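You operate a simulated robot arm through the tools that you are given. There is no shell and no other tool. Be economical: measure what you need, move in short steps, check, and stop when the job is done.

You run a simulated two-armed robot. Do the job below in one go: nothing can be reset, and whatever is moved stays where it is left.

TASK
Machine two: drive off, widen the lane to about 70 mm, clamp, run the stuck brown carton out, switch off.
Fine: by the window side guide and its clamp; the lane display within 2 mm; the carton ends on the tray and the jam lamp dark.

Only the result counts: the job must be done as asked and must still hold three seconds after the hand-in. Knocking over, shifting, dropping, spilling or breaking anything else fails it.

THE ROBOT
Two 7-joint arms with three-finger grippers on one trunk, on a base that drives. Base frame: it is fixed to the floor where the robot stands at the start and does not move with it; the origin is under the middle of the robot, x ahead of it, y to its left, z up. Units: mm, rad, N and s.
The left shoulder is at the start at [22, 154, 1051], the right one opposite. With the tool pointing down near the work surface each hand reaches from about 100 to 580 mm from the robot's upright axis, wherever it stands, measured 20 degrees to its own side. Places, roughly: aisle side arm [1700, 300, 1000]; aisle side clamp [800, -800, 1200]; aisle side fork sensor [1900, -400, 1000]; aisle side height handwheel [1700, -200, 1100]; aisle side nip lever [1600, -400, 1200]; aisle side slide handwheel [1700, 100, 700]; carton [1500, -1250, 750]; drive switch [500, 0, 900]; green button [600, -100, 900]; head switch [700, -300, 1000]; infeed brush knob [1400, -700, 1400]; machine two aisle side guide [900, -800, 1000]; machine two delay knob [700, -100, 1000]; machine two window side fork sensor [900, -1100, 1000]; machine two window side guide [1100, -900, 1000]; machine two window side height handwheel [700, -1300, 1100]. Payload 2.69 kg a hand.
Tool frame (each hand has its own): the origin (TCP) lies between the finger pads and is the grasp point; the fingertips stand 29 mm ahead of it; z points along the fingers, y is the line along which they close. The gripper opens to 120 mm. The gripper's body begins 78 mm behind the TCP.
Orientation is that of the tool frame in the base frame, as a unit quaternion [w, x, y, z]. With the fingers straight down and closing along the base's y, the tool's x points along the base's -x, its y along +y and its z along -z.

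THE INTERFACE
- The arms move only by the tool nudge_tool. It takes "left_increments", "right_increments" or both (then of equal length, played together; a hand with none holds still); each is a list of rows, each a list of 2 entries, a list of its own where there are three numbers: the shift along the base's x, y, z in mm, then the turn, a rotation vector about the base's x, y, z in rad. In form: [[[tx, ty, tz], [rx, ry, rz]], ...]. A call has 1 to 20 rows; each row is the pose to reach, as a shift and turn from the pose commanded when the call began. "left_grip" and "right_grip" are, for a hand that has rows, the closure, from 0 (fully open) to 1 (shut), set as the call begins (left out, the last holds). A row lasts 0.2 s, in which the tool goes at most 50 mm and 0.15 rad; a call with a longer step from one row to the next is refused whole, and so is a gripper value outside its range. Where a pose cannot be reached the arm comes as near as it can. A force on the tool above 50 N (or 10 N above the force at the start of the call, whichever is more), or a blocked arm, ends the call early, and 0.2 s more pass. The fingers move at their own pace and stop on an object; they squeeze with about 33 N. The grip force told is the motor's: it shows also when the fingers shut on nothing. Time passes only in rows, and 0.2 s behind the last, so rows that repeat a pose let the fingers close. The reply holds the time, the measured pose of the TCP, the force on the tool along the base axes, the opening and the grip force, in the units named above and with some noise, with the torque about the TCP (base axes, N m) and any sound that the robot's microphone picked up, and new pictures: "views" is both (left out), scene, wrist or none (wrist: the cameras of the hands that moved).
- Cameras (640 x 400 px; columns grow to the right, rows downward): "scene" is now at [122.6, -25.2, 1235.4]; the picture's right is [-0.25, -0.97, 0.00], its down [-0.23, 0.06, -0.97] and it looks along [0.94, -0.24, -0.24] (base axes); focal length 214 px, centre (320, 200). "left" rides on the left gripper at [63, 0, -104] in its tool frame; the picture's right is [0.00, 1.00, 0.00], its down [-0.83, 0.00, -0.56] and it looks along [-0.56, 0.00, 0.83] (tool axes); focal length 275 px, centre (320, 200). "right" rides on the right gripper at [63, 0, -104] in its tool frame; the picture's right is [0.00, 1.00, 0.00], its down [-0.83, 0.00, -0.56] and it looks along [-0.56, 0.00, 0.83] (tool axes); focal length 275 px, centre (320, 200). There is no depth. A picture from a camera that has moved, and an enlarged one, comes with that camera's place and axes in the base frame and with its lens.
- slide_trunk(by): slides the trunk up (or, below 0, down) by that many mm; the arms and the scene camera ride with it, the base frame stays. It gives what a move gives, with no picture.
- roll_base(legs): drives the robot by 1 to 6 legs, each [ahead, left, turn to the left] in mm, mm and rad, along the robot's own axes; the way and the turn of a leg run together, so that a leg with both is an arc; at most 1500 mm and 3.142 rad a leg. The arms and the cameras ride along, it lands a little off, and it stops where it bumps. It gives what a move gives, and a new picture of the scene camera.
- aim_head(pan, tilt): turns the head with the scene camera to pan (to the left, within 1.396 rad either way) and tilt (down, from -0.506 to 1.204), counted from straight ahead of the robot. It gives what a move gives, and a new picture of the scene camera.
- close_up(camera, box): a new picture of the part [left, top, right, bottom] of that camera's present view, enlarged. It takes no simulated time.
- job_done(): hands the job in; it is judged then, once.

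Work in short steps. Places have to be worked out from the pictures, the camera data and where the tool is seen: move nearer, look again, correct. Check each grasp and each placing, and mend what went wrong. You have 120 turns and 260 pictures in all, those below and enlarged ones among them. Open the grippers and draw the arms clear of the work before you hand the job in, unless the task says otherwise; then end with one line.

The tools are called after "Emit:" as a command line: name --argument value ..., lists and objects as JSON in quotes. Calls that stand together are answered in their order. nudge_tool: Moves the arms, as the interface text tells. Its arguments: {"type":"object","properties":{"left_increments":{"type":"array"},"left_grip":{"type":"number"},"right_increments":{"type":"array"},"right_grip":{"type":"number"},"views":{"type":"string","enum":["both","scene","wrist","none"]}},"required":[]} The other tools are called the same way: slide_trunk (by) slides the trunk up or down; roll_base (legs) drives the base; aim_head (pan, tilt) turns the head that bears the scene camera; close_up (camera, box) takes an enlarged picture of a part of a camera's view; job_done () hands the job in.

At the start:

```text
clock: 0.0
left_tool_pos: [271.1, 77.3, 1211.0]
left_orientation: [0.001, 0.0, 1.0, 0.0]
left_force: [-0.1, -0.1, -0.6]
left_wrist_torque: [0.0, 0.0, 0.04]
left_gripper_width: 119.7
left_grasp_force: 0.1
right_tool_pos: [283.9, -194.9, 1180.4]
right_orientation: [0.0, 0.0, 1.0, -0.001]
right_force: [-0.7, 0.5, -0.2]
right_wrist_torque: [0.03, 0.01, -0.03]
right_gripper_width: 119.9
right_grasp_force: 0.0
trunk travel left (down, up): [-413.0, 25.0]
robot x, y, heading: [3.2, -0.3, 0.002]
head pan, tilt: [-0.251, 0.241]
```

scene: 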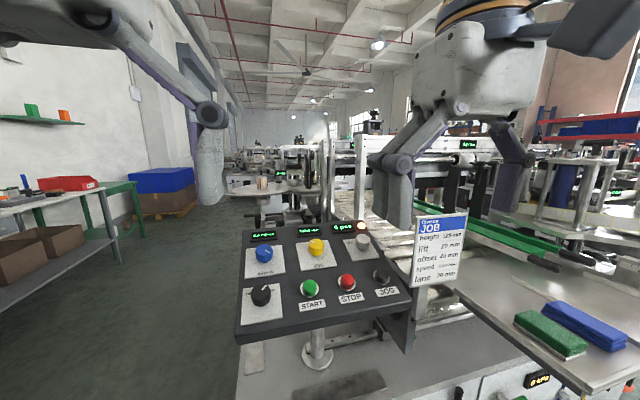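
right: 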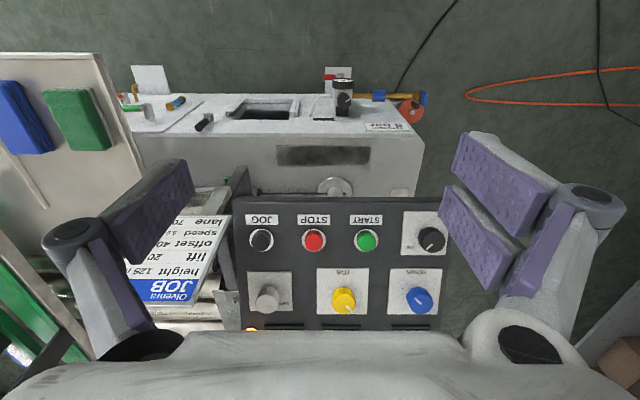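
left: 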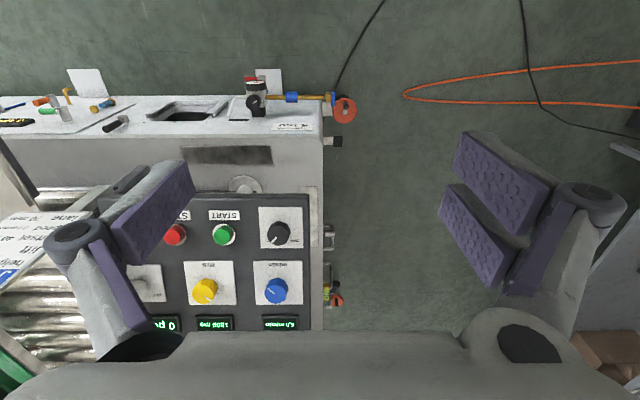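

The panel sits just ahead of me. I enlarge it to read labels and displays, and look to the right for machine two.

Emit:
close_up --camera "scene" --box '[220, 200, 480, 350]'

Emit:
close_up --camera "scene" --box '[400, 110, 640, 260]'

Emit:
aim_head --pan -0.9 --tilt 0.3

```text
2.46 times, centred on (350, 275) of scene
camera zoom: at [122.6, -25.2, 1235.4], right [-0.25, -0.97, 0.0], down [-0.23, 0.06, -0.97], along [0.94, -0.24, -0.24], focal length 528 px, centre (246, 15)
```

zoom: 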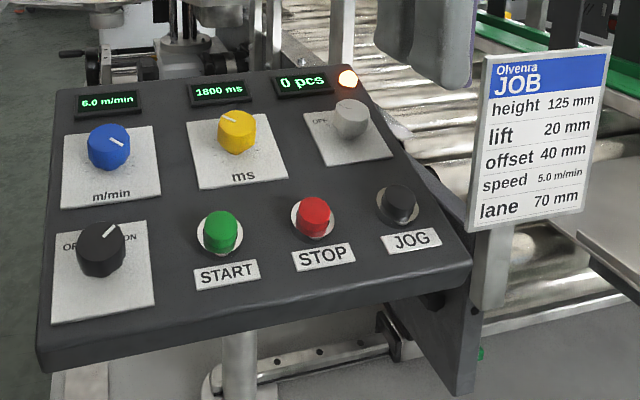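

```text
2.67 times, centred on (520, 185) of scene
camera zoom: at [122.6, -25.2, 1235.4], right [-0.25, -0.97, 0.0], down [-0.23, 0.06, -0.97], along [0.94, -0.24, -0.24], focal length 572 px, centre (-213, 240)
```

zoom: 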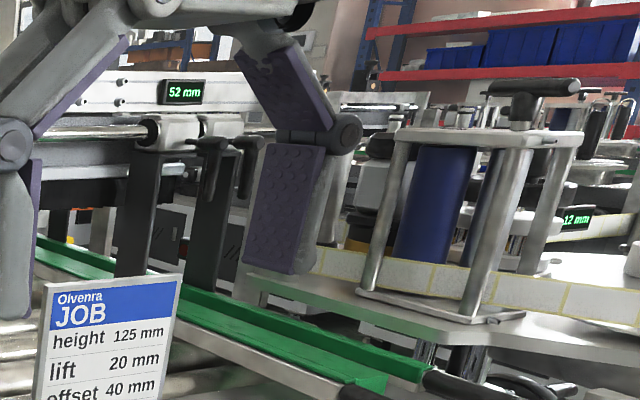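

```text
clock: 1.0
left_tool_pos: [270.7, 77.3, 1212.2]
left_orientation: [0.001, 0.0, 1.0, 0.0]
left_force: [0.2, 0.1, -0.2]
left_wrist_torque: [0.03, -0.04, 0.0]
left_gripper_width: 119.7
left_grasp_force: 0.1
right_tool_pos: [283.3, -195.1, 1181.6]
right_orientation: [-0.001, 0.0, 1.0, 0.0]
right_force: [-0.2, 0.6, -0.2]
right_wrist_torque: [-0.02, 0.05, 0.0]
right_gripper_width: 120.0
right_grasp_force: 0.1
trunk travel left (down, up): [-413.0, 25.0]
robot x, y, heading: [1.4, -2.3, 0.005]
head pan, tilt: [-0.901, 0.3]
camera scene: at [90.3, -75.0, 1229.9], right [-0.78, -0.62, 0.0], down [-0.18, 0.23, -0.96], along [0.59, -0.75, -0.3], focal length 214 px, centre (320, 200)
```

scene: 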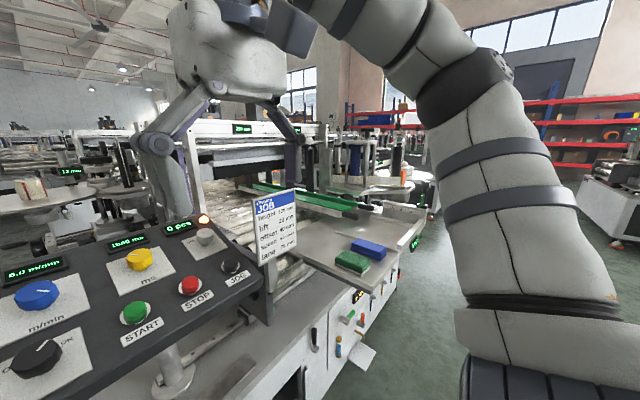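

The panel is machine two's (its delay knob matches the given place). Now I enlarge the guide area.

Emit:
close_up --camera "scene" --box '[180, 110, 340, 210]'

Emit:
close_up --camera "scene" --box '[280, 120, 440, 220]'

Emit:
close_up --camera "scene" --box '[260, 220, 440, 400]'

Emit:
close_up --camera "scene" --box '[0, 210, 250, 400]'

```text
4.00 times, centred on (260, 160) of scene
camera zoom: at [90.3, -75.0, 1229.9], right [-0.78, -0.62, 0.0], down [-0.18, 0.23, -0.96], along [0.59, -0.75, -0.3], focal length 858 px, centre (560, 360)
```

zoom: 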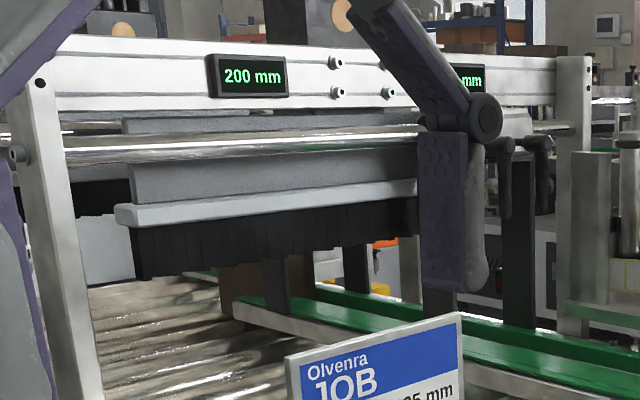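

```text
4.00 times, centred on (360, 170) of scene
camera zoom: at [90.3, -75.0, 1229.9], right [-0.78, -0.62, 0.0], down [-0.18, 0.23, -0.96], along [0.59, -0.75, -0.3], focal length 858 px, centre (160, 320)
```

zoom: 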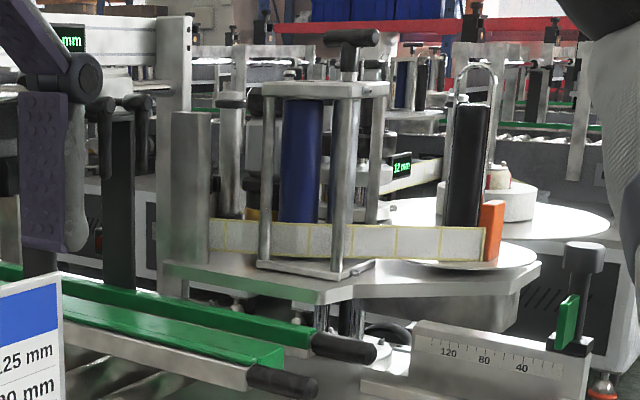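

```text
2.22 times, centred on (350, 310) of scene
camera zoom: at [90.3, -75.0, 1229.9], right [-0.78, -0.62, 0.0], down [-0.18, 0.23, -0.96], along [0.59, -0.75, -0.3], focal length 477 px, centre (253, -44)
```

zoom: 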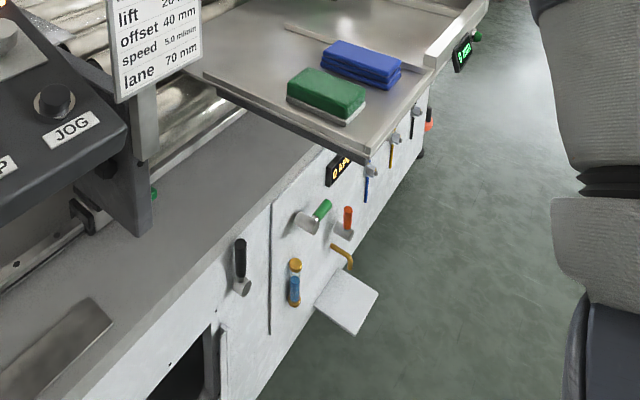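

```text
2.11 times, centred on (125, 305) of scene
camera zoom: at [90.3, -75.0, 1229.9], right [-0.78, -0.62, 0.0], down [-0.18, 0.23, -0.96], along [0.59, -0.75, -0.3], focal length 452 px, centre (730, -21)
```

zoom: 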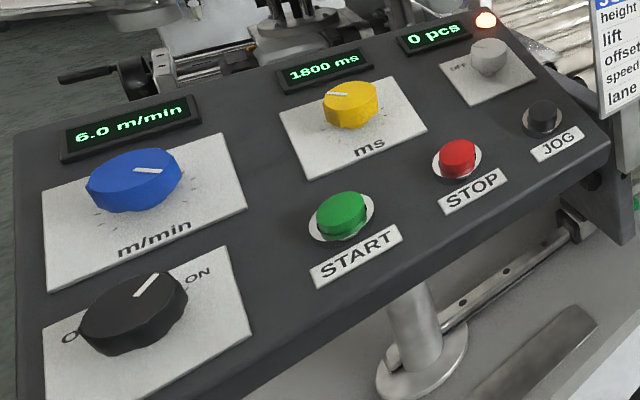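

Triangulating, the black drive knob's top is near [555,-1,914] and the panel is tilted about 22° toward me. I bring the left hand over it, tilted to match, part closed.

Emit:
nudge_tool --left_increments '[[[30, -10, 0], [0, -0.05, 0]], [[65, -20, -25], [0, -0.1, 0]], [[100, -30, -55], [0, -0.15, 0]], [[132, -40, -85], [0, -0.2, 0]], [[164, -50, -115], [0, -0.25, 0]], [[196, -60, -145], [0, -0.3, 0]], [[226, -70, -180], [0, -0.35, 0]], [[254, -78, -215], [0, -0.39, 0]], [[254, -78, -222], [0, -0.39, 0]]]' --left_grip 0.2

Emit:
aim_head --pan -0.1 --tilt 0.6

```text
clock: 3.0
left_tool_pos: [523.0, 0.9, 990.7]
left_orientation: [0.196, -0.001, 0.981, 0.0]
left_force: [-0.1, -0.3, -1.1]
left_wrist_torque: [-0.01, -0.03, -0.01]
left_gripper_width: 96.0
left_grasp_force: 0.0
right_tool_pos: [282.2, -194.7, 1181.4]
right_orientation: [0.0, 0.001, 1.0, 0.0]
right_force: [0.0, 0.1, 0.1]
right_wrist_torque: [0.01, -0.02, -0.03]
right_gripper_width: 120.1
right_grasp_force: 0.1
trunk travel left (down, up): [-413.0, 25.0]
robot x, y, heading: [0.8, -0.2, 0.004]
head pan, tilt: [-0.901, 0.3]
camera scene: at [89.7, -74.9, 1230.0], right [-0.78, -0.62, 0.0], down [-0.18, 0.23, -0.96], along [0.59, -0.75, -0.3], focal length 214 px, centre (320, 200)
camera left: at [425.2, 2.2, 1061.7], right [0.0, 1.0, 0.0], down [0.55, 0.0, 0.83], along [0.83, 0.0, -0.55], focal length 275 px, centre (320, 200)
```

scene: 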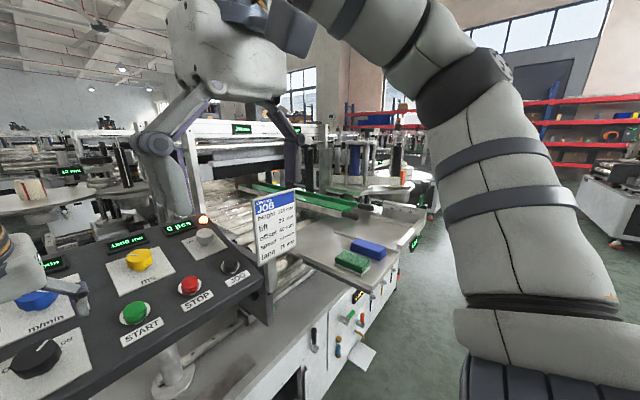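
left: 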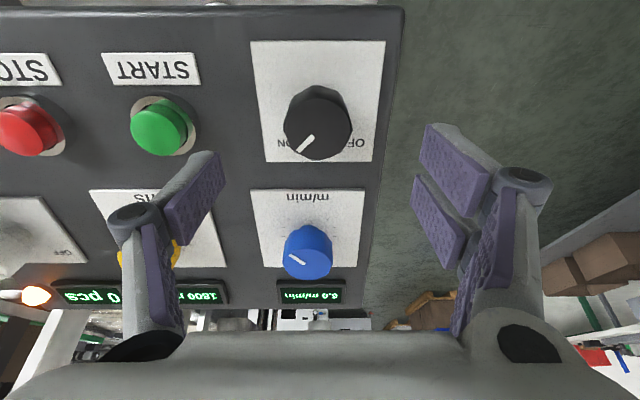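

```text
clock: 4.2
left_tool_pos: [523.3, 1.9, 990.2]
left_orientation: [0.195, 0.0, 0.981, 0.0]
left_force: [0.5, -0.2, 0.2]
left_wrist_torque: [0.01, 0.01, 0.01]
left_gripper_width: 96.0
left_grasp_force: 0.0
right_tool_pos: [282.6, -194.6, 1181.7]
right_orientation: [0.0, 0.0, 1.0, -0.001]
right_force: [1.1, 0.1, 0.4]
right_wrist_torque: [-0.03, 0.01, 0.03]
right_gripper_width: 120.3
right_grasp_force: 0.0
trunk travel left (down, up): [-413.0, 25.0]
robot x, y, heading: [2.8, 1.9, 0.001]
head pan, tilt: [-0.099, 0.6]
camera scene: at [120.1, -10.8, 1202.4], right [-0.1, -0.99, 0.0], down [-0.56, 0.06, -0.83], along [0.82, -0.08, -0.56], focal length 214 px, centre (320, 200)
```

scene: 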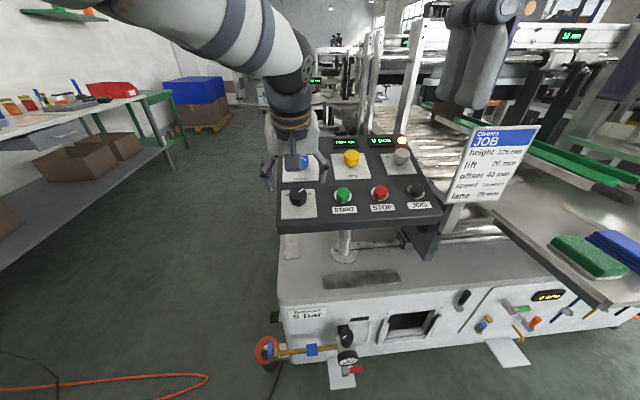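

Wrist view confirms knob at ~[552,1,914], 46 mm wide, pointer at ON (operator's right). I descend along the panel normal and close around it.

Emit:
nudge_tool --left_increments '[[[8, 0, -20], [0, 0, 0]], [[16, 0, -40], [0, 0, 0]], [[22, 0, -57], [0, 0, 0]], [[27, 0, -70], [0, 0, 0]], [[27, 0, -70], [0, 0, 0]]]' --views "wrist"

```text
clock: 5.4
left_tool_pos: [552.6, -0.3, 918.4]
left_orientation: [0.195, 0.0, 0.981, 0.0]
left_force: [-1.4, 0.7, -0.4]
left_wrist_torque: [-0.01, -0.02, 0.02]
left_gripper_width: 95.8
left_grasp_force: 0.1
right_tool_pos: [283.4, -194.9, 1181.4]
right_orientation: [0.0, 0.0, 1.0, 0.001]
right_force: [-0.6, 0.4, 0.8]
right_wrist_torque: [-0.01, 0.02, 0.05]
right_gripper_width: 120.1
right_grasp_force: 0.1
trunk travel left (down, up): [-413.0, 25.0]
robot x, y, heading: [2.0, 2.6, 0.003]
head pan, tilt: [-0.099, 0.6]
camera left: at [453.7, 0.2, 990.8], right [0.0, 1.0, 0.0], down [0.56, 0.0, 0.83], along [0.83, 0.0, -0.56], focal length 275 px, centre (320, 200)
```

left: 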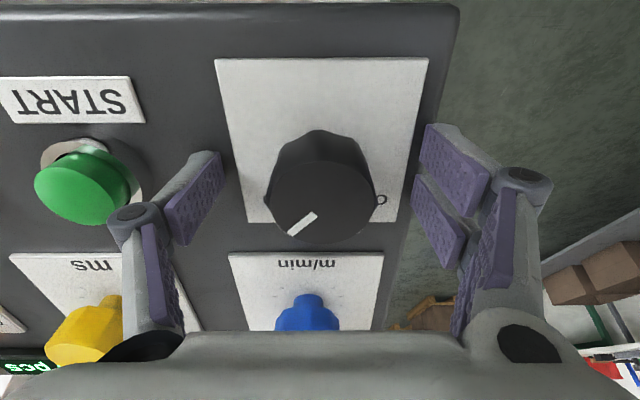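

No contact, fingers straddle the knob. Close and let it grip.

Emit:
nudge_tool --left_increments '[[[0, 0, 0], [0, 0, 0]], [[0, 0, 0], [0, 0, 0]], [[0, 0, 0], [0, 0, 0]]]' --left_grip 1.0 --views "wrist"

```text
clock: 6.2
left_tool_pos: [551.8, 0.8, 920.1]
left_orientation: [0.196, 0.0, 0.981, 0.001]
left_force: [-2.3, 3.8, 9.0]
left_wrist_torque: [1.66, 0.36, -0.03]
left_gripper_width: 85.2
left_grasp_force: 45.0
right_tool_pos: [281.9, -196.1, 1181.4]
right_orientation: [0.001, 0.0, 1.0, 0.0]
right_force: [-0.1, -0.8, 0.1]
right_wrist_torque: [-0.03, 0.0, -0.03]
right_gripper_width: 120.3
right_grasp_force: 0.0
trunk travel left (down, up): [-413.0, 25.0]
robot x, y, heading: [-1.0, -0.6, 0.001]
head pan, tilt: [-0.099, 0.6]
camera left: at [453.1, 1.0, 992.0], right [0.0, 1.0, 0.0], down [0.55, -0.01, 0.83], along [0.83, 0.0, -0.55], focal length 275 px, centre (320, 200)
```

left: 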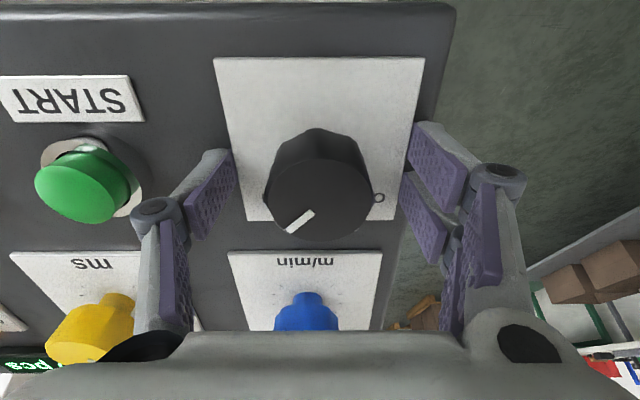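

The fingertips caught the edges of the raised white plate (85 mm wide), so I'm a bit too deep. Open slightly, back off ~9 mm and close again.

Emit:
nudge_tool --left_increments '[[[0, 0, 0], [0, 0, 0]], [[-2, 0, 5], [0, 0, 0]], [[-4, 0, 10], [0, 0, 0]], [[-4, 0, 10], [0, 0, 0]]]' --left_grip 0.2 --views "none"

Emit:
nudge_tool --left_increments '[[[0, 0, 0], [0, 0, 0]], [[0, 0, 0], [0, 0, 0]], [[0, 0, 0], [0, 0, 0]]]' --left_grip 1.0 --views "wrist"

```text
clock: 7.2
left_tool_pos: [547.3, 0.6, 929.6]
left_orientation: [0.195, 0.0, 0.981, 0.001]
left_force: [-0.1, -0.2, -0.4]
left_wrist_torque: [0.02, -0.01, -0.01]
left_gripper_width: 95.9
left_grasp_force: 0.1
right_tool_pos: [283.1, -194.4, 1181.2]
right_orientation: [0.0, -0.001, 1.0, 0.0]
right_force: [1.1, -1.2, 0.6]
right_wrist_torque: [0.01, 0.01, 0.0]
right_gripper_width: 119.7
right_grasp_force: 0.0
trunk travel left (down, up): [-413.0, 25.0]
robot x, y, heading: [-3.2, -1.1, -0.002]
head pan, tilt: [-0.099, 0.6]
```

```text
clock: 8.0
left_tool_pos: [547.5, -0.2, 929.2]
left_orientation: [0.195, -0.001, 0.981, 0.0]
left_force: [-0.6, 1.6, 2.5]
left_wrist_torque: [0.16, 0.19, -0.01]
left_gripper_width: 39.5
left_grasp_force: 45.2
right_tool_pos: [283.0, -194.8, 1181.8]
right_orientation: [0.001, 0.0, 1.0, 0.0]
right_force: [-0.5, 0.3, -0.1]
right_wrist_torque: [0.02, 0.0, 0.0]
right_gripper_width: 120.0
right_grasp_force: 0.1
trunk travel left (down, up): [-413.0, 25.0]
robot x, y, heading: [-1.4, 2.0, 0.002]
head pan, tilt: [-0.099, 0.6]
camera left: at [449.4, 1.0, 1001.9], right [0.0, 1.0, 0.0], down [0.56, 0.0, 0.83], along [0.83, 0.0, -0.56], focal length 275 px, centre (320, 200)
```

left: 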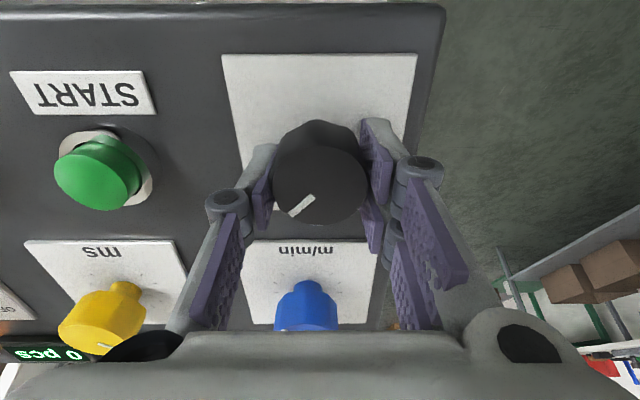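

Gripped the knob (39.5 mm). Turn it counter-clockwise (toward OFF) about the panel normal.

Emit:
nudge_tool --left_increments '[[[0, 0, 0], [-0.0536, 0, 0.1294]], [[0, 0, 0], [-0.107, 0, 0.259]], [[0, 0, 0], [-0.161, 0, 0.388]], [[0, 0, 0], [-0.214, 0, 0.518]], [[0, 0, 0], [-0.268, 0, 0.647]], [[0, 0, 0], [-0.322, 0, 0.776]], [[0, 0, 0], [-0.375, 0, 0.906]], [[0, 0, 0], [-0.429, 0, 1.035]], [[0, 0, 0], [-0.482, 0, 1.165]], [[0, 0, 0], [-0.536, 0, 1.294]], [[0, 0, 0], [-0.59, 0, 1.423]]]'

```text
clock: 10.4
left_tool_pos: [542.2, 3.8, 927.6]
left_orientation: [0.136, -0.686, 0.703, -0.13]
left_force: [-28.5, 35.8, -5.4]
left_wrist_torque: [0.34, 0.82, -0.16]
left_gripper_width: 39.8
left_grasp_force: 45.4
right_tool_pos: [279.3, -189.4, 1183.1]
right_orientation: [0.001, 0.0, 1.0, -0.002]
right_force: [-0.4, -0.4, -0.1]
right_wrist_torque: [-0.02, 0.0, -0.04]
right_gripper_width: 119.7
right_grasp_force: 0.1
trunk travel left (down, up): [-413.0, 25.0]
robot x, y, heading: [-2.2, 0.2, 0.001]
head pan, tilt: [-0.099, 0.6]
camera scene: at [117.4, -6.8, 1202.6], right [-0.1, -1.0, 0.0], down [-0.56, 0.05, -0.83], along [0.82, -0.08, -0.56], focal length 214 px, centre (320, 200)
camera left: at [502.0, -59.1, 1023.2], right [-0.93, 0.03, -0.37], down [-0.18, 0.83, 0.53], along [0.32, 0.56, -0.76], focal length 275 px, centre (320, 200)
```

scene: 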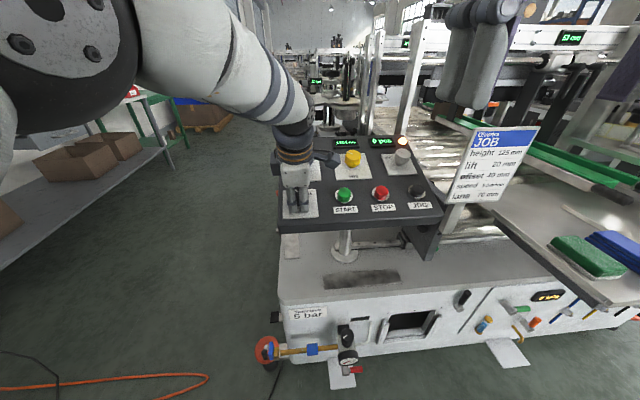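
left: 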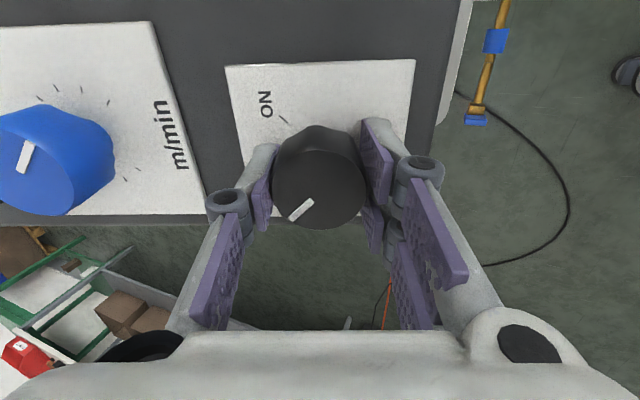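

Turned about 80°. Release, retract along the normal and check the pointer.

Emit:
nudge_tool --left_increments '[[[0, 0, 0], [0, 0, 0]], [[0, 0, 0], [0, 0, 0]], [[-12, 0, 29], [0, 0, 0]], [[-26, 0, 62], [0, 0, 0]]]' --left_grip 0.3

Emit:
close_up --camera "left" --box '[180, 60, 460, 235]'

```text
clock: 11.4
left_tool_pos: [522.8, -1.7, 987.2]
left_orientation: [0.136, -0.685, 0.703, -0.135]
left_force: [-0.4, -0.5, 0.4]
left_wrist_torque: [0.0, 0.04, 0.02]
left_gripper_width: 83.9
left_grasp_force: 0.1
right_tool_pos: [283.6, -194.1, 1180.5]
right_orientation: [-0.001, 0.0, 1.0, 0.0]
right_force: [0.0, 0.5, 1.2]
right_wrist_torque: [-0.01, 0.02, 0.01]
right_gripper_width: 119.9
right_grasp_force: 0.1
trunk travel left (down, up): [-413.0, 25.0]
robot x, y, heading: [1.2, -0.5, 0.001]
head pan, tilt: [-0.099, 0.6]
camera scene: at [122.2, -14.5, 1209.7], right [-0.14, -0.99, 0.0], down [-0.49, 0.07, -0.87], along [0.86, -0.12, -0.49], focal length 214 px, centre (320, 200)
camera left: at [480.5, -63.8, 1083.3], right [-0.93, 0.03, -0.38], down [-0.18, 0.83, 0.52], along [0.33, 0.55, -0.77], focal length 275 px, centre (320, 200)
```

scene: 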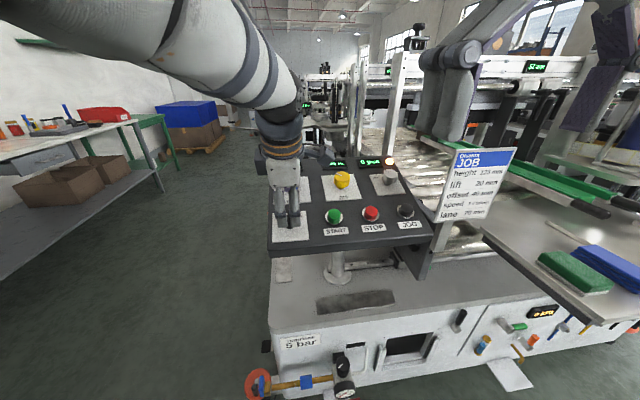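
left: 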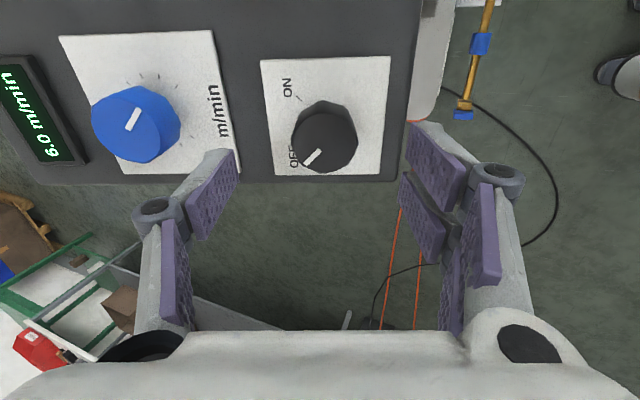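

```text
2.29 times, centred on (320, 148) of left
camera zoom: at [480.5, -63.8, 1083.3], right [-0.93, 0.03, -0.38], down [-0.18, 0.83, 0.52], along [0.33, 0.55, -0.77], focal length 629 px, centre (320, 320)
```

zoom: 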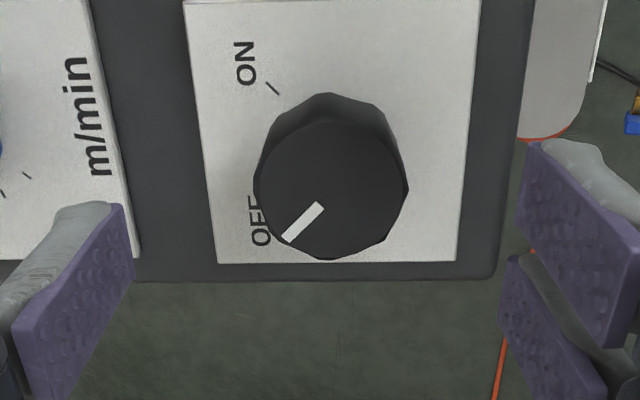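

Drive is OFF. I raise and unwind the left arm to a stowed pose.

Emit:
nudge_tool --left_increments '[[[-10, 0, 30], [0.0536, 0, -0.1294]], [[-20, 0, 60], [0.107, 0, -0.259]], [[-35, 5, 90], [0.161, 0, -0.388]], [[-55, 10, 120], [0.214, 0, -0.518]], [[-80, 15, 150], [0.268, 0, -0.647]], [[-105, 20, 180], [0.322, 0, -0.776]], [[-130, 30, 205], [0.375, 0, -0.906]], [[-155, 40, 225], [0.429, 0, -1.035]], [[-180, 50, 225], [0.482, 0, -1.165]], [[-205, 60, 225], [0.536, 0, -1.294]], [[-230, 70, 225], [0.59, 0, -1.423]]]' --views "none"

Emit:
nudge_tool --left_increments '[[[-10, 0, 0], [0, 0.13, 0]], [[-20, 0, 0], [0, 0.26, 0]], [[-30, 0, 0], [0, 0.39, 0]]]' --views "none"

Emit:
aim_head --pan -0.9 --tilt 0.7

```text
clock: 13.8
left_tool_pos: [307.4, 70.0, 1215.0]
left_orientation: [0.197, -0.036, 0.98, -0.01]
left_force: [13.1, 15.4, 0.2]
left_wrist_torque: [-2.31, 1.85, -1.05]
left_gripper_width: 83.8
left_grasp_force: 0.1
right_tool_pos: [283.4, -194.1, 1181.1]
right_orientation: [0.0, 0.0, 1.0, 0.0]
right_force: [-0.2, -0.2, 0.1]
right_wrist_torque: [-0.01, 0.04, 0.02]
right_gripper_width: 120.3
right_grasp_force: 0.0
trunk travel left (down, up): [-413.0, 25.0]
robot x, y, heading: [2.4, 1.3, -0.001]
head pan, tilt: [-0.099, 0.6]
stopped in row 11 (left hand): the force on the tool passed its limit at 86 N (the readings are from after the stop); the commanded pose is now the measured one
```

```text
clock: 14.6
left_tool_pos: [277.1, 69.6, 1215.7]
left_orientation: [0.004, -0.036, 0.999, -0.001]
left_force: [18.6, 4.0, -30.0]
left_wrist_torque: [-0.18, -0.43, -0.15]
left_gripper_width: 84.0
left_grasp_force: 0.0
right_tool_pos: [283.6, -194.5, 1181.7]
right_orientation: [0.0, -0.001, 1.0, 0.0]
right_force: [0.8, -0.8, -0.6]
right_wrist_torque: [-0.02, -0.02, 0.0]
right_gripper_width: 119.8
right_grasp_force: 0.1
trunk travel left (down, up): [-413.0, 25.0]
robot x, y, heading: [-3.5, 0.8, -0.002]
head pan, tilt: [-0.099, 0.6]
```

```text
clock: 15.7
left_tool_pos: [277.8, 70.0, 1217.5]
left_orientation: [0.004, -0.035, 0.999, -0.002]
left_force: [-0.4, -1.1, 0.5]
left_wrist_torque: [-0.02, 0.01, -0.01]
left_gripper_width: 84.1
left_grasp_force: 0.1
right_tool_pos: [283.8, -194.7, 1181.2]
right_orientation: [0.0, 0.0, 1.0, -0.001]
right_force: [0.4, 0.0, -0.1]
right_wrist_torque: [0.0, 0.0, 0.0]
right_gripper_width: 120.1
right_grasp_force: 0.0
trunk travel left (down, up): [-413.0, 25.0]
robot x, y, heading: [4.3, -1.5, 0.001]
head pan, tilt: [-0.901, 0.7]
camera scene: at [85.0, -68.4, 1193.8], right [-0.78, -0.62, 0.0], down [-0.4, 0.5, -0.77], along [0.48, -0.6, -0.64], focal length 214 px, centre (320, 200)
```

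scene: 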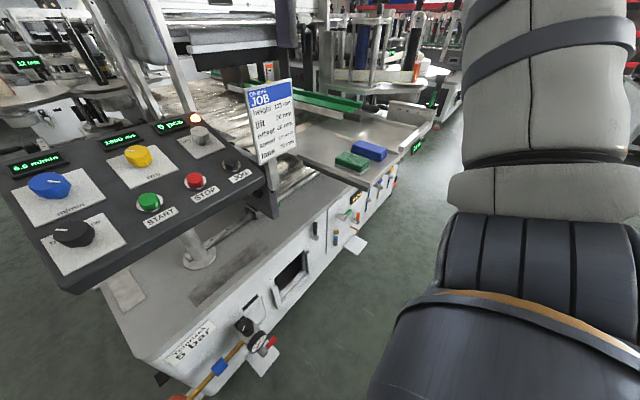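

The lane seems to run along x with the tray toward me at y≈-450…-1000, so aisle side = +y, window side = −y. I back off and move right to view the lane head on.

Emit:
roll_base --legs '[[-250, 0, 0], [0, -800, 0]]'

Emit:
aim_head --pan 0.0 --tilt 0.25

```text
clock: 23.7
left_tool_pos: [36.1, -739.1, 1217.6]
left_orientation: [0.003, -0.044, 0.999, -0.003]
left_force: [0.5, 0.3, 1.1]
left_wrist_torque: [0.05, -0.03, -0.01]
left_gripper_width: 83.8
left_grasp_force: 0.0
right_tool_pos: [46.5, -1004.6, 1181.0]
right_orientation: [0.0, -0.008, 1.0, 0.0]
right_force: [-0.6, -0.1, 0.0]
right_wrist_torque: [0.01, 0.01, 0.02]
right_gripper_width: 120.1
right_grasp_force: 0.1
trunk travel left (down, up): [-413.0, 25.0]
robot x, y, heading: [-238.0, -816.9, 0.011]
head pan, tilt: [-0.901, 0.7]
camera scene: at [-153.7, -880.5, 1193.8], right [-0.77, -0.63, 0.0], down [-0.41, 0.5, -0.76], along [0.48, -0.59, -0.64], focal length 214 px, centre (320, 200)
```

scene: 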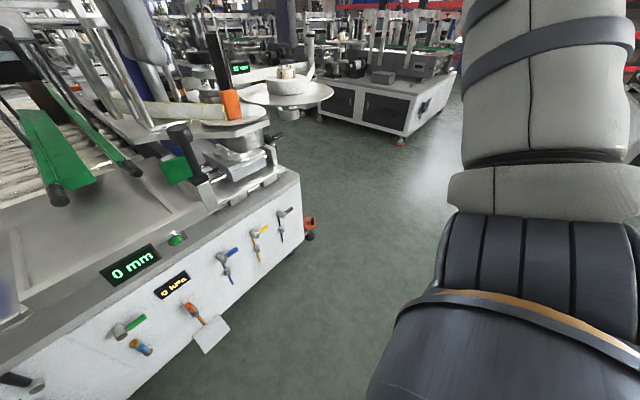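

```text
clock: 24.9
left_tool_pos: [35.3, -739.1, 1216.4]
left_orientation: [0.003, -0.043, 0.999, -0.002]
left_force: [-0.7, 0.0, 0.1]
left_wrist_torque: [-0.01, 0.01, -0.03]
left_gripper_width: 83.9
left_grasp_force: 0.1
right_tool_pos: [47.5, -1003.7, 1181.3]
right_orientation: [0.001, -0.008, 1.0, 0.0]
right_force: [-0.1, -0.8, 0.2]
right_wrist_torque: [-0.01, -0.01, -0.02]
right_gripper_width: 119.9
right_grasp_force: 0.2
trunk travel left (down, up): [-413.0, 25.0]
robot x, y, heading: [-242.1, -810.7, 0.015]
head pan, tilt: [0.0, 0.25]
camera scene: at [-114.1, -813.3, 1234.6], right [0.02, -1.0, 0.0], down [-0.25, 0.0, -0.97], along [0.97, 0.02, -0.25], focal length 214 px, centre (320, 200)
```

scene: 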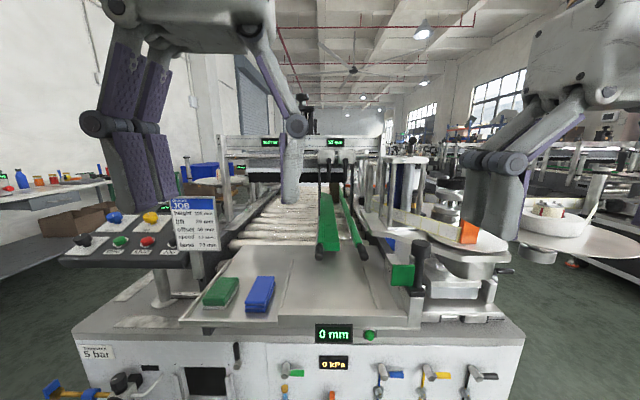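

Now the lane lies ahead. I enlarge the beam with its displays and clamps.

Emit:
close_up --camera "scene" --box '[210, 120, 390, 240]'

Emit:
close_up --camera "scene" --box '[300, 125, 390, 185]'

Emit:
close_up --camera "scene" --box '[180, 230, 460, 400]'

```text
3.33 times, centred on (300, 180) of scene
camera zoom: at [-114.1, -813.3, 1234.6], right [0.02, -1.0, 0.0], down [-0.25, 0.0, -0.97], along [0.97, 0.02, -0.25], focal length 715 px, centre (387, 267)
```

zoom: 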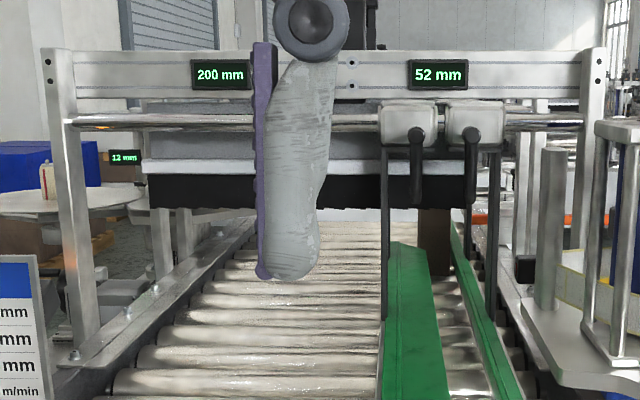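

```text
6.67 times, centred on (345, 155) of scene
camera zoom: at [-114.1, -813.3, 1234.6], right [0.02, -1.0, 0.0], down [-0.25, 0.0, -0.97], along [0.97, 0.02, -0.25], focal length 1430 px, centre (153, 500)
```

zoom: 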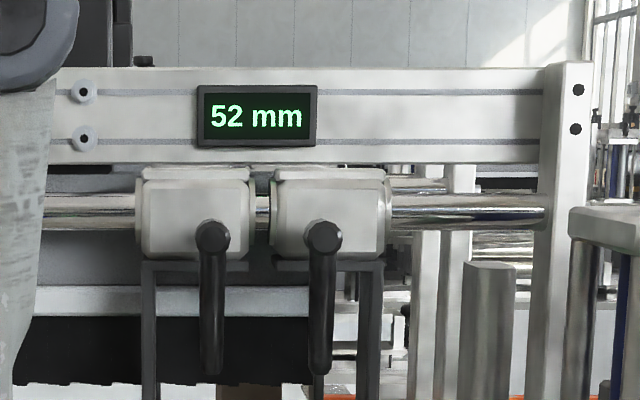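

```text
2.29 times, centred on (320, 315) of scene
camera zoom: at [-114.1, -813.3, 1234.6], right [0.02, -1.0, 0.0], down [-0.25, 0.0, -0.97], along [0.97, 0.02, -0.25], focal length 490 px, centre (320, -63)
```

zoom: 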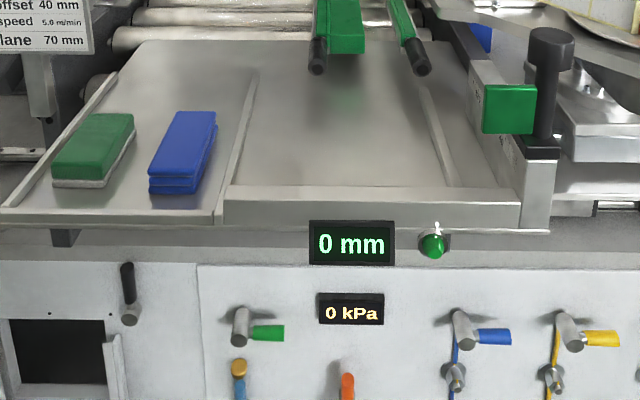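

Lane display reads 52 mm; window-side clamp lever hub triangulates to ≈[778,-900,1170], hanging down. I drive nearer so the right arm can reach it.

Emit:
roll_base --legs '[[0, 60, 0], [260, 0, 0]]'

Emit:
nudge_tool --right_increments '[[[0, 0, 0], [0, -0.14, 0]], [[0, 0, 0], [0, -0.28, 0]], [[5, 0, -10], [0, -0.42, 0]], [[10, 0, -20], [0, -0.56, 0]], [[20, 0, -30], [0, -0.7, 0]], [[30, 0, -40], [0, -0.84, 0]], [[40, 0, -50], [0, -0.98, 0]], [[50, 0, -60], [0, -1.12, 0]], [[60, 0, -70], [0, -1.26, 0]], [[70, 0, -80], [0, -1.4, 0]], [[80, 0, -80], [0, -1.54, 0]], [[90, 0, -80], [0, -1.57, 0]]]' --right_grip 0.5

```text
clock: 27.5
left_tool_pos: [293.1, -674.8, 1217.8]
left_orientation: [0.003, -0.042, 0.999, -0.002]
left_force: [0.8, 0.3, -0.2]
left_wrist_torque: [-0.01, 0.01, -0.02]
left_gripper_width: 83.9
left_grasp_force: 0.0
right_tool_pos: [303.3, -939.8, 1180.9]
right_orientation: [0.0, -0.007, 1.0, 0.0]
right_force: [0.1, -0.3, 0.2]
right_wrist_torque: [0.04, 0.05, -0.02]
right_gripper_width: 120.1
right_grasp_force: 0.0
trunk travel left (down, up): [-413.0, 25.0]
robot x, y, heading: [15.8, -751.0, 0.015]
head pan, tilt: [0.0, 0.25]
camera scene: at [143.7, -748.7, 1234.6], right [0.02, -1.0, 0.0], down [-0.25, 0.0, -0.97], along [0.97, 0.01, -0.25], focal length 214 px, centre (320, 200)
```

scene: 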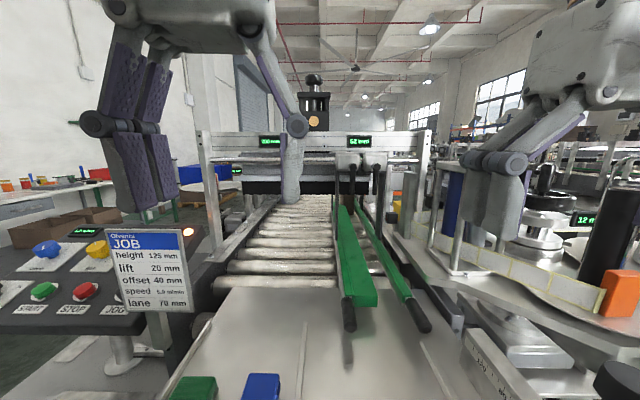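

```text
clock: 30.1
left_tool_pos: [292.4, -675.9, 1217.6]
left_orientation: [0.004, -0.043, 0.999, -0.002]
left_force: [0.3, 0.4, 0.6]
left_wrist_torque: [0.03, -0.06, 0.0]
left_gripper_width: 83.9
left_grasp_force: 0.1
right_tool_pos: [467.1, -917.4, 1139.6]
right_orientation: [0.707, -0.005, 0.708, -0.005]
right_force: [0.4, 1.1, 0.5]
right_wrist_torque: [0.02, 0.0, 0.0]
right_gripper_width: 60.1
right_grasp_force: 0.1
right hand out of reach, approached as far as the arm can: row 8, 9, 10, 11, 12
trunk travel left (down, up): [-413.0, 25.0]
robot x, y, heading: [17.3, -746.0, 0.016]
head pan, tilt: [0.0, 0.25]
camera scene: at [143.1, -749.1, 1234.6], right [0.02, -1.0, 0.0], down [-0.25, 0.0, -0.97], along [0.97, 0.01, -0.25], focal length 214 px, centre (320, 200)
camera right: at [363.1, -917.2, 1076.9], right [0.0, 1.0, -0.02], down [-0.55, 0.02, 0.83], along [0.83, 0.01, 0.55], focal length 275 px, centre (320, 200)
```

scene: 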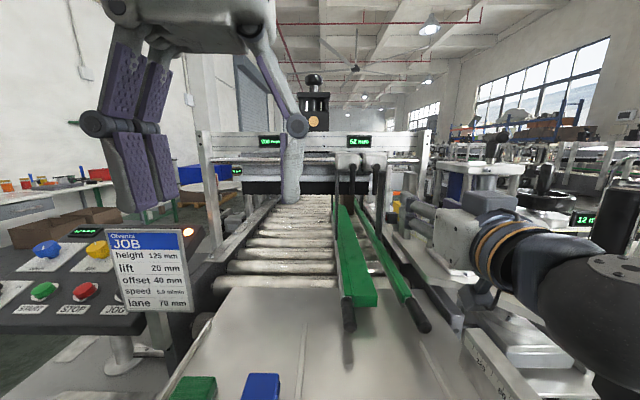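
right: 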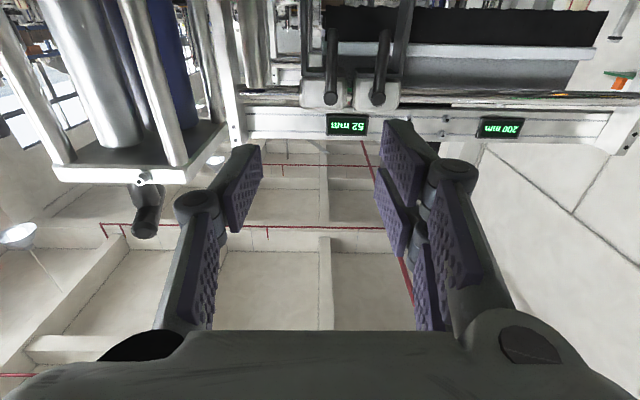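

Hub confirmed at ≈[778,-900,1172] from the wrist view. I extend the hand toward the lever in steps, at lever mid-height.

Emit:
nudge_tool --right_increments '[[[40, 4, -7], [0, 0, 0]], [[80, 8, -14], [0, 0, 0]], [[120, 12, -21], [0, 0, 0]], [[150, 17, -28], [0, 0, 0]]]' --right_grip 0.58 --views "wrist"

```text
clock: 31.1
left_tool_pos: [292.5, -673.4, 1217.2]
left_orientation: [0.004, -0.043, 0.999, -0.002]
left_force: [0.1, 0.4, 0.5]
left_wrist_torque: [-0.03, 0.0, 0.0]
left_gripper_width: 84.1
left_grasp_force: 0.0
right_tool_pos: [616.3, -898.8, 1113.3]
right_orientation: [0.707, -0.006, 0.707, -0.006]
right_force: [0.7, 0.4, -0.6]
right_wrist_torque: [0.0, -0.02, -0.01]
right_gripper_width: 50.4
right_grasp_force: 0.0
trunk travel left (down, up): [-413.0, 25.0]
robot x, y, heading: [16.6, -749.9, 0.016]
head pan, tilt: [0.0, 0.25]
camera right: at [511.8, -898.9, 1050.4], right [0.0, 1.0, -0.02], down [-0.56, 0.02, 0.83], along [0.83, 0.01, 0.56], focal length 275 px, centre (320, 200)
```

right: 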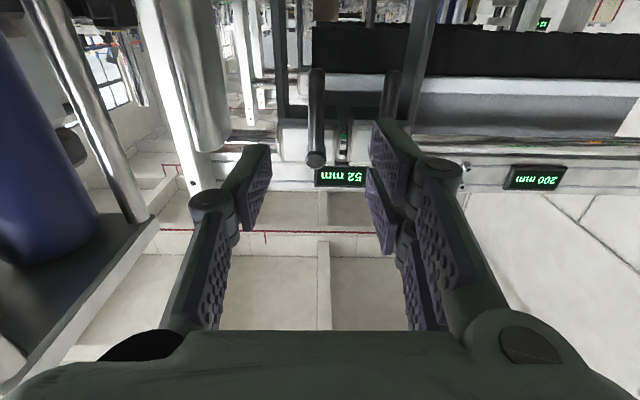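

Lever spans z≈1092–1172 at y≈-901. I advance to straddle its lower half.

Emit:
nudge_tool --right_increments '[[[40, -1, -2], [0, 0, 0]], [[80, -2, -4], [0, 0, 0]], [[110, -2, -5], [0, 0, 0]], [[135, -2, -6], [0, 0, 0]], [[142, -2, -6], [0, 0, 0]]]'

Emit:
close_up --camera "scene" --box '[300, 120, 460, 220]'

```text
clock: 32.3
left_tool_pos: [292.8, -674.5, 1216.8]
left_orientation: [0.005, -0.042, 0.999, -0.003]
left_force: [-0.1, 0.1, -0.6]
left_wrist_torque: [0.01, 0.04, 0.05]
left_gripper_width: 83.9
left_grasp_force: 0.1
right_tool_pos: [760.1, -902.1, 1105.0]
right_orientation: [0.707, -0.006, 0.707, -0.005]
right_force: [-0.2, 0.0, -0.2]
right_wrist_torque: [0.0, 0.04, 0.0]
right_gripper_width: 50.8
right_grasp_force: 0.1
trunk travel left (down, up): [-413.0, 25.0]
robot x, y, heading: [19.1, -747.5, 0.016]
head pan, tilt: [0.0, 0.25]
camera scene: at [143.0, -748.7, 1234.7], right [0.02, -1.0, 0.0], down [-0.25, 0.0, -0.97], along [0.97, 0.01, -0.25], focal length 214 px, centre (320, 200)
camera right: at [654.9, -901.5, 1043.0], right [0.0, 1.0, -0.02], down [-0.56, 0.02, 0.83], along [0.83, 0.01, 0.56], focal length 275 px, centre (320, 200)
```

scene: 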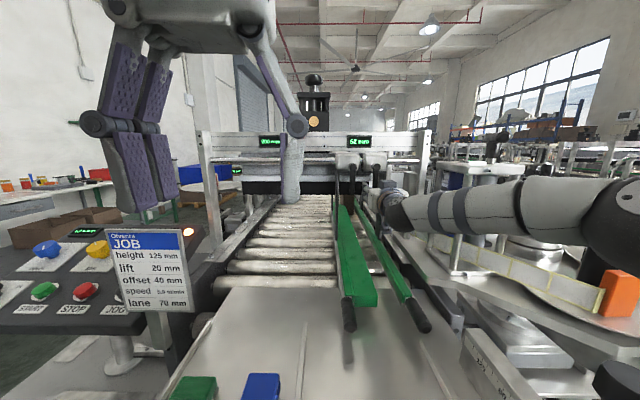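
right: 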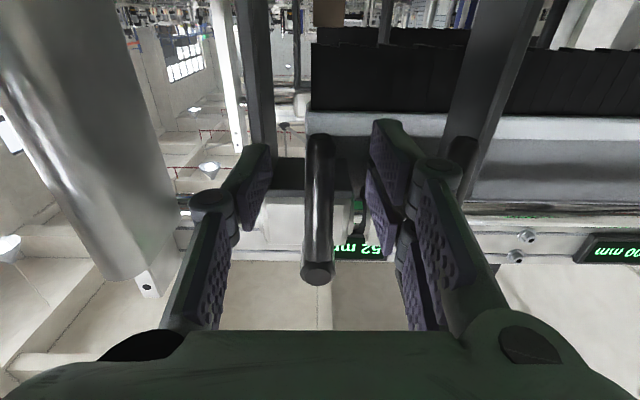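

```text
4.00 times, centred on (380, 170) of scene
camera zoom: at [143.0, -748.7, 1234.7], right [0.02, -1.0, 0.0], down [-0.25, 0.0, -0.97], along [0.97, 0.01, -0.25], focal length 858 px, centre (80, 320)
```

zoom: 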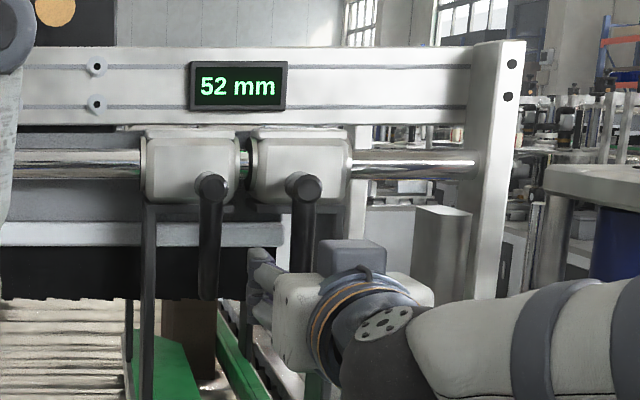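

The lever is between the fingers. Close on it.

Emit:
nudge_tool --right_increments '[[[0, 0, 0], [0, 0, 0]], [[0, 0, 0], [0, 0, 0]], [[0, 0, 0], [0, 0, 0]]]' --right_grip 1.0 --views "wrist"

```text
clock: 33.1
left_tool_pos: [292.6, -676.0, 1217.0]
left_orientation: [0.004, -0.043, 0.999, -0.003]
left_force: [0.2, -0.2, -0.3]
left_wrist_torque: [-0.03, 0.03, 0.04]
left_gripper_width: 83.8
left_grasp_force: 0.1
right_tool_pos: [759.5, -901.6, 1105.3]
right_orientation: [0.707, -0.004, 0.707, -0.006]
right_force: [1.6, -1.3, 0.3]
right_wrist_torque: [0.36, 0.15, -0.02]
right_gripper_width: 15.4
right_grasp_force: 41.6
trunk travel left (down, up): [-413.0, 25.0]
robot x, y, heading: [16.9, -749.8, 0.016]
head pan, tilt: [0.0, 0.25]
camera right: at [655.0, -901.5, 1042.7], right [0.0, 1.0, -0.02], down [-0.56, 0.02, 0.83], along [0.83, 0.01, 0.56], focal length 275 px, centre (320, 200)
```

right: 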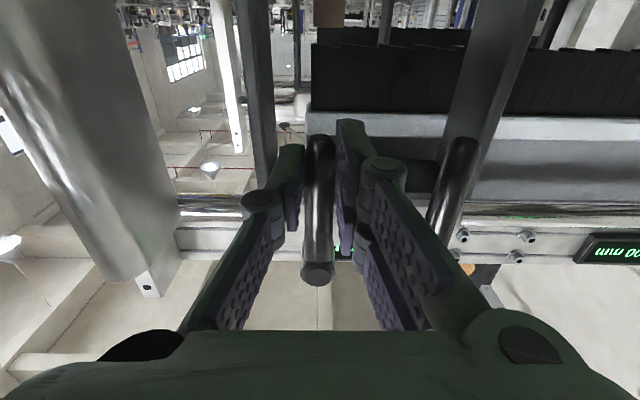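

Lever gripped (15 mm). Swing its tip toward the window side (counter-clockwise) about the hub, testing a first part.

Emit:
nudge_tool --right_increments '[[[0, -9.3, 0.7], [-0.14, 0, 0]], [[0, -18.5, 2.6], [-0.28, 0, 0]], [[0, -27.3, 5.8], [-0.42, 0, 0]]]' --views "wrist"

```text
clock: 33.9
left_tool_pos: [294.2, -671.9, 1214.4]
left_orientation: [0.003, -0.043, 0.999, -0.003]
left_force: [-0.3, 0.1, -1.0]
left_wrist_torque: [-0.01, 0.0, -0.01]
left_gripper_width: 83.9
left_grasp_force: 0.1
right_tool_pos: [759.4, -932.2, 1111.6]
right_orientation: [0.685, -0.16, 0.694, -0.151]
right_force: [-7.5, 15.1, -18.1]
right_wrist_torque: [-1.26, 0.08, 0.44]
right_gripper_width: 15.4
right_grasp_force: 41.8
right hand out of reach, approached as far as the arm can: row 3
trunk travel left (down, up): [-413.0, 25.0]
robot x, y, heading: [18.3, -747.7, 0.014]
head pan, tilt: [0.0, 0.25]
camera right: at [654.4, -958.4, 1057.8], right [-0.02, 0.9, -0.43], down [-0.55, 0.35, 0.76], along [0.84, 0.25, 0.49], focal length 275 px, centre (320, 200)
```

right: 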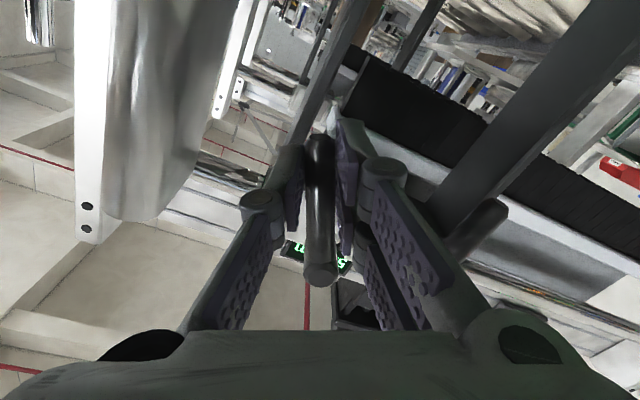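

The lever turns (now ~0.42 rad) but the arm is near its reach limit. I release, back off, and look down at the tray clearance to move the base a little closer.

Emit:
nudge_tool --right_increments '[[[0, 0, 0], [0, 0, 0]], [[0, 0, 0], [0, 0, 0]], [[-40, 0, 0], [0, 0, 0]], [[-80, 5, 0], [0.1, 0, 0]], [[-120, 10, 0], [0.2, 0, 0]], [[-150, 10, 0], [0.32, 0, 0]]]' --right_grip 0.6 --views "wrist"

Emit:
aim_head --pan 0.0 --tilt 1.1

```text
clock: 35.3
left_tool_pos: [293.1, -674.3, 1216.4]
left_orientation: [0.003, -0.043, 0.999, -0.003]
left_force: [-0.6, -0.5, -0.2]
left_wrist_torque: [-0.03, 0.02, -0.01]
left_gripper_width: 84.0
left_grasp_force: 0.0
right_tool_pos: [606.6, -951.0, 1132.0]
right_orientation: [0.704, -0.04, 0.708, -0.04]
right_force: [0.1, -0.6, 0.1]
right_wrist_torque: [0.0, 0.01, -0.02]
right_gripper_width: 48.0
right_grasp_force: 0.1
right hand out of reach, approached as far as the arm can: row 3, 4, 5, 6
trunk travel left (down, up): [-413.0, 25.0]
robot x, y, heading: [19.0, -750.2, 0.015]
head pan, tilt: [0.0, 0.25]
camera right: at [503.4, -956.6, 1069.7], right [0.0, 0.99, -0.12], down [-0.55, 0.1, 0.83], along [0.83, 0.06, 0.55], focal length 275 px, centre (320, 200)
```

right: 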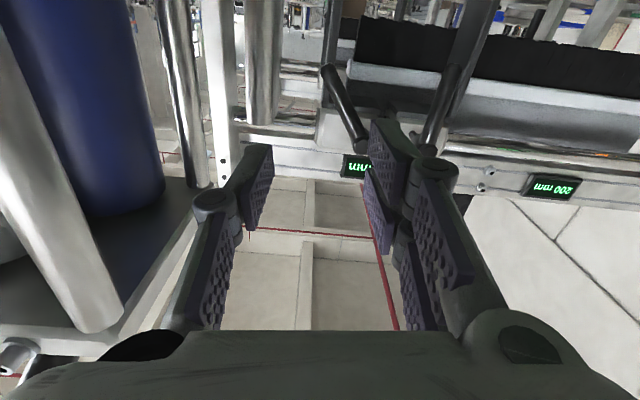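

```text
clock: 36.5
left_tool_pos: [293.6, -673.6, 1216.8]
left_orientation: [0.003, -0.045, 0.999, -0.003]
left_force: [46.5, 21.0, -20.0]
left_wrist_torque: [-2.51, 3.88, -1.98]
left_gripper_width: 84.0
left_grasp_force: 0.0
right_tool_pos: [609.3, -951.5, 1131.1]
right_orientation: [0.704, -0.041, 0.708, -0.042]
right_force: [0.8, -0.2, 0.5]
right_wrist_torque: [0.0, 0.02, 0.0]
right_gripper_width: 47.8
right_grasp_force: 0.0
trunk travel left (down, up): [-413.0, 25.0]
robot x, y, heading: [14.8, -744.4, 0.016]
head pan, tilt: [0.0, 1.1]
camera scene: at [140.2, -748.1, 1208.6], right [0.02, -1.0, 0.0], down [-0.5, -0.01, -0.86], along [0.86, 0.02, -0.5], focal length 214 px, centre (320, 200)
```

scene: 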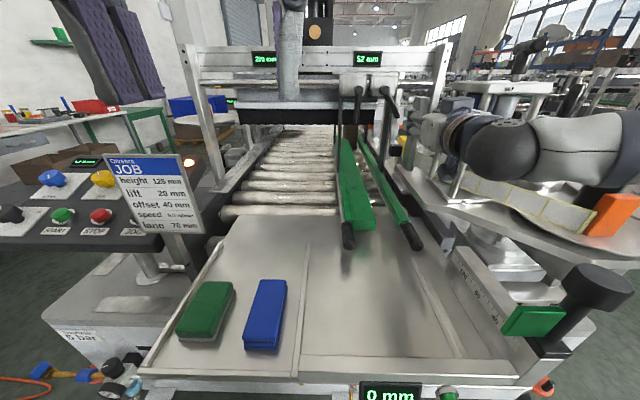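

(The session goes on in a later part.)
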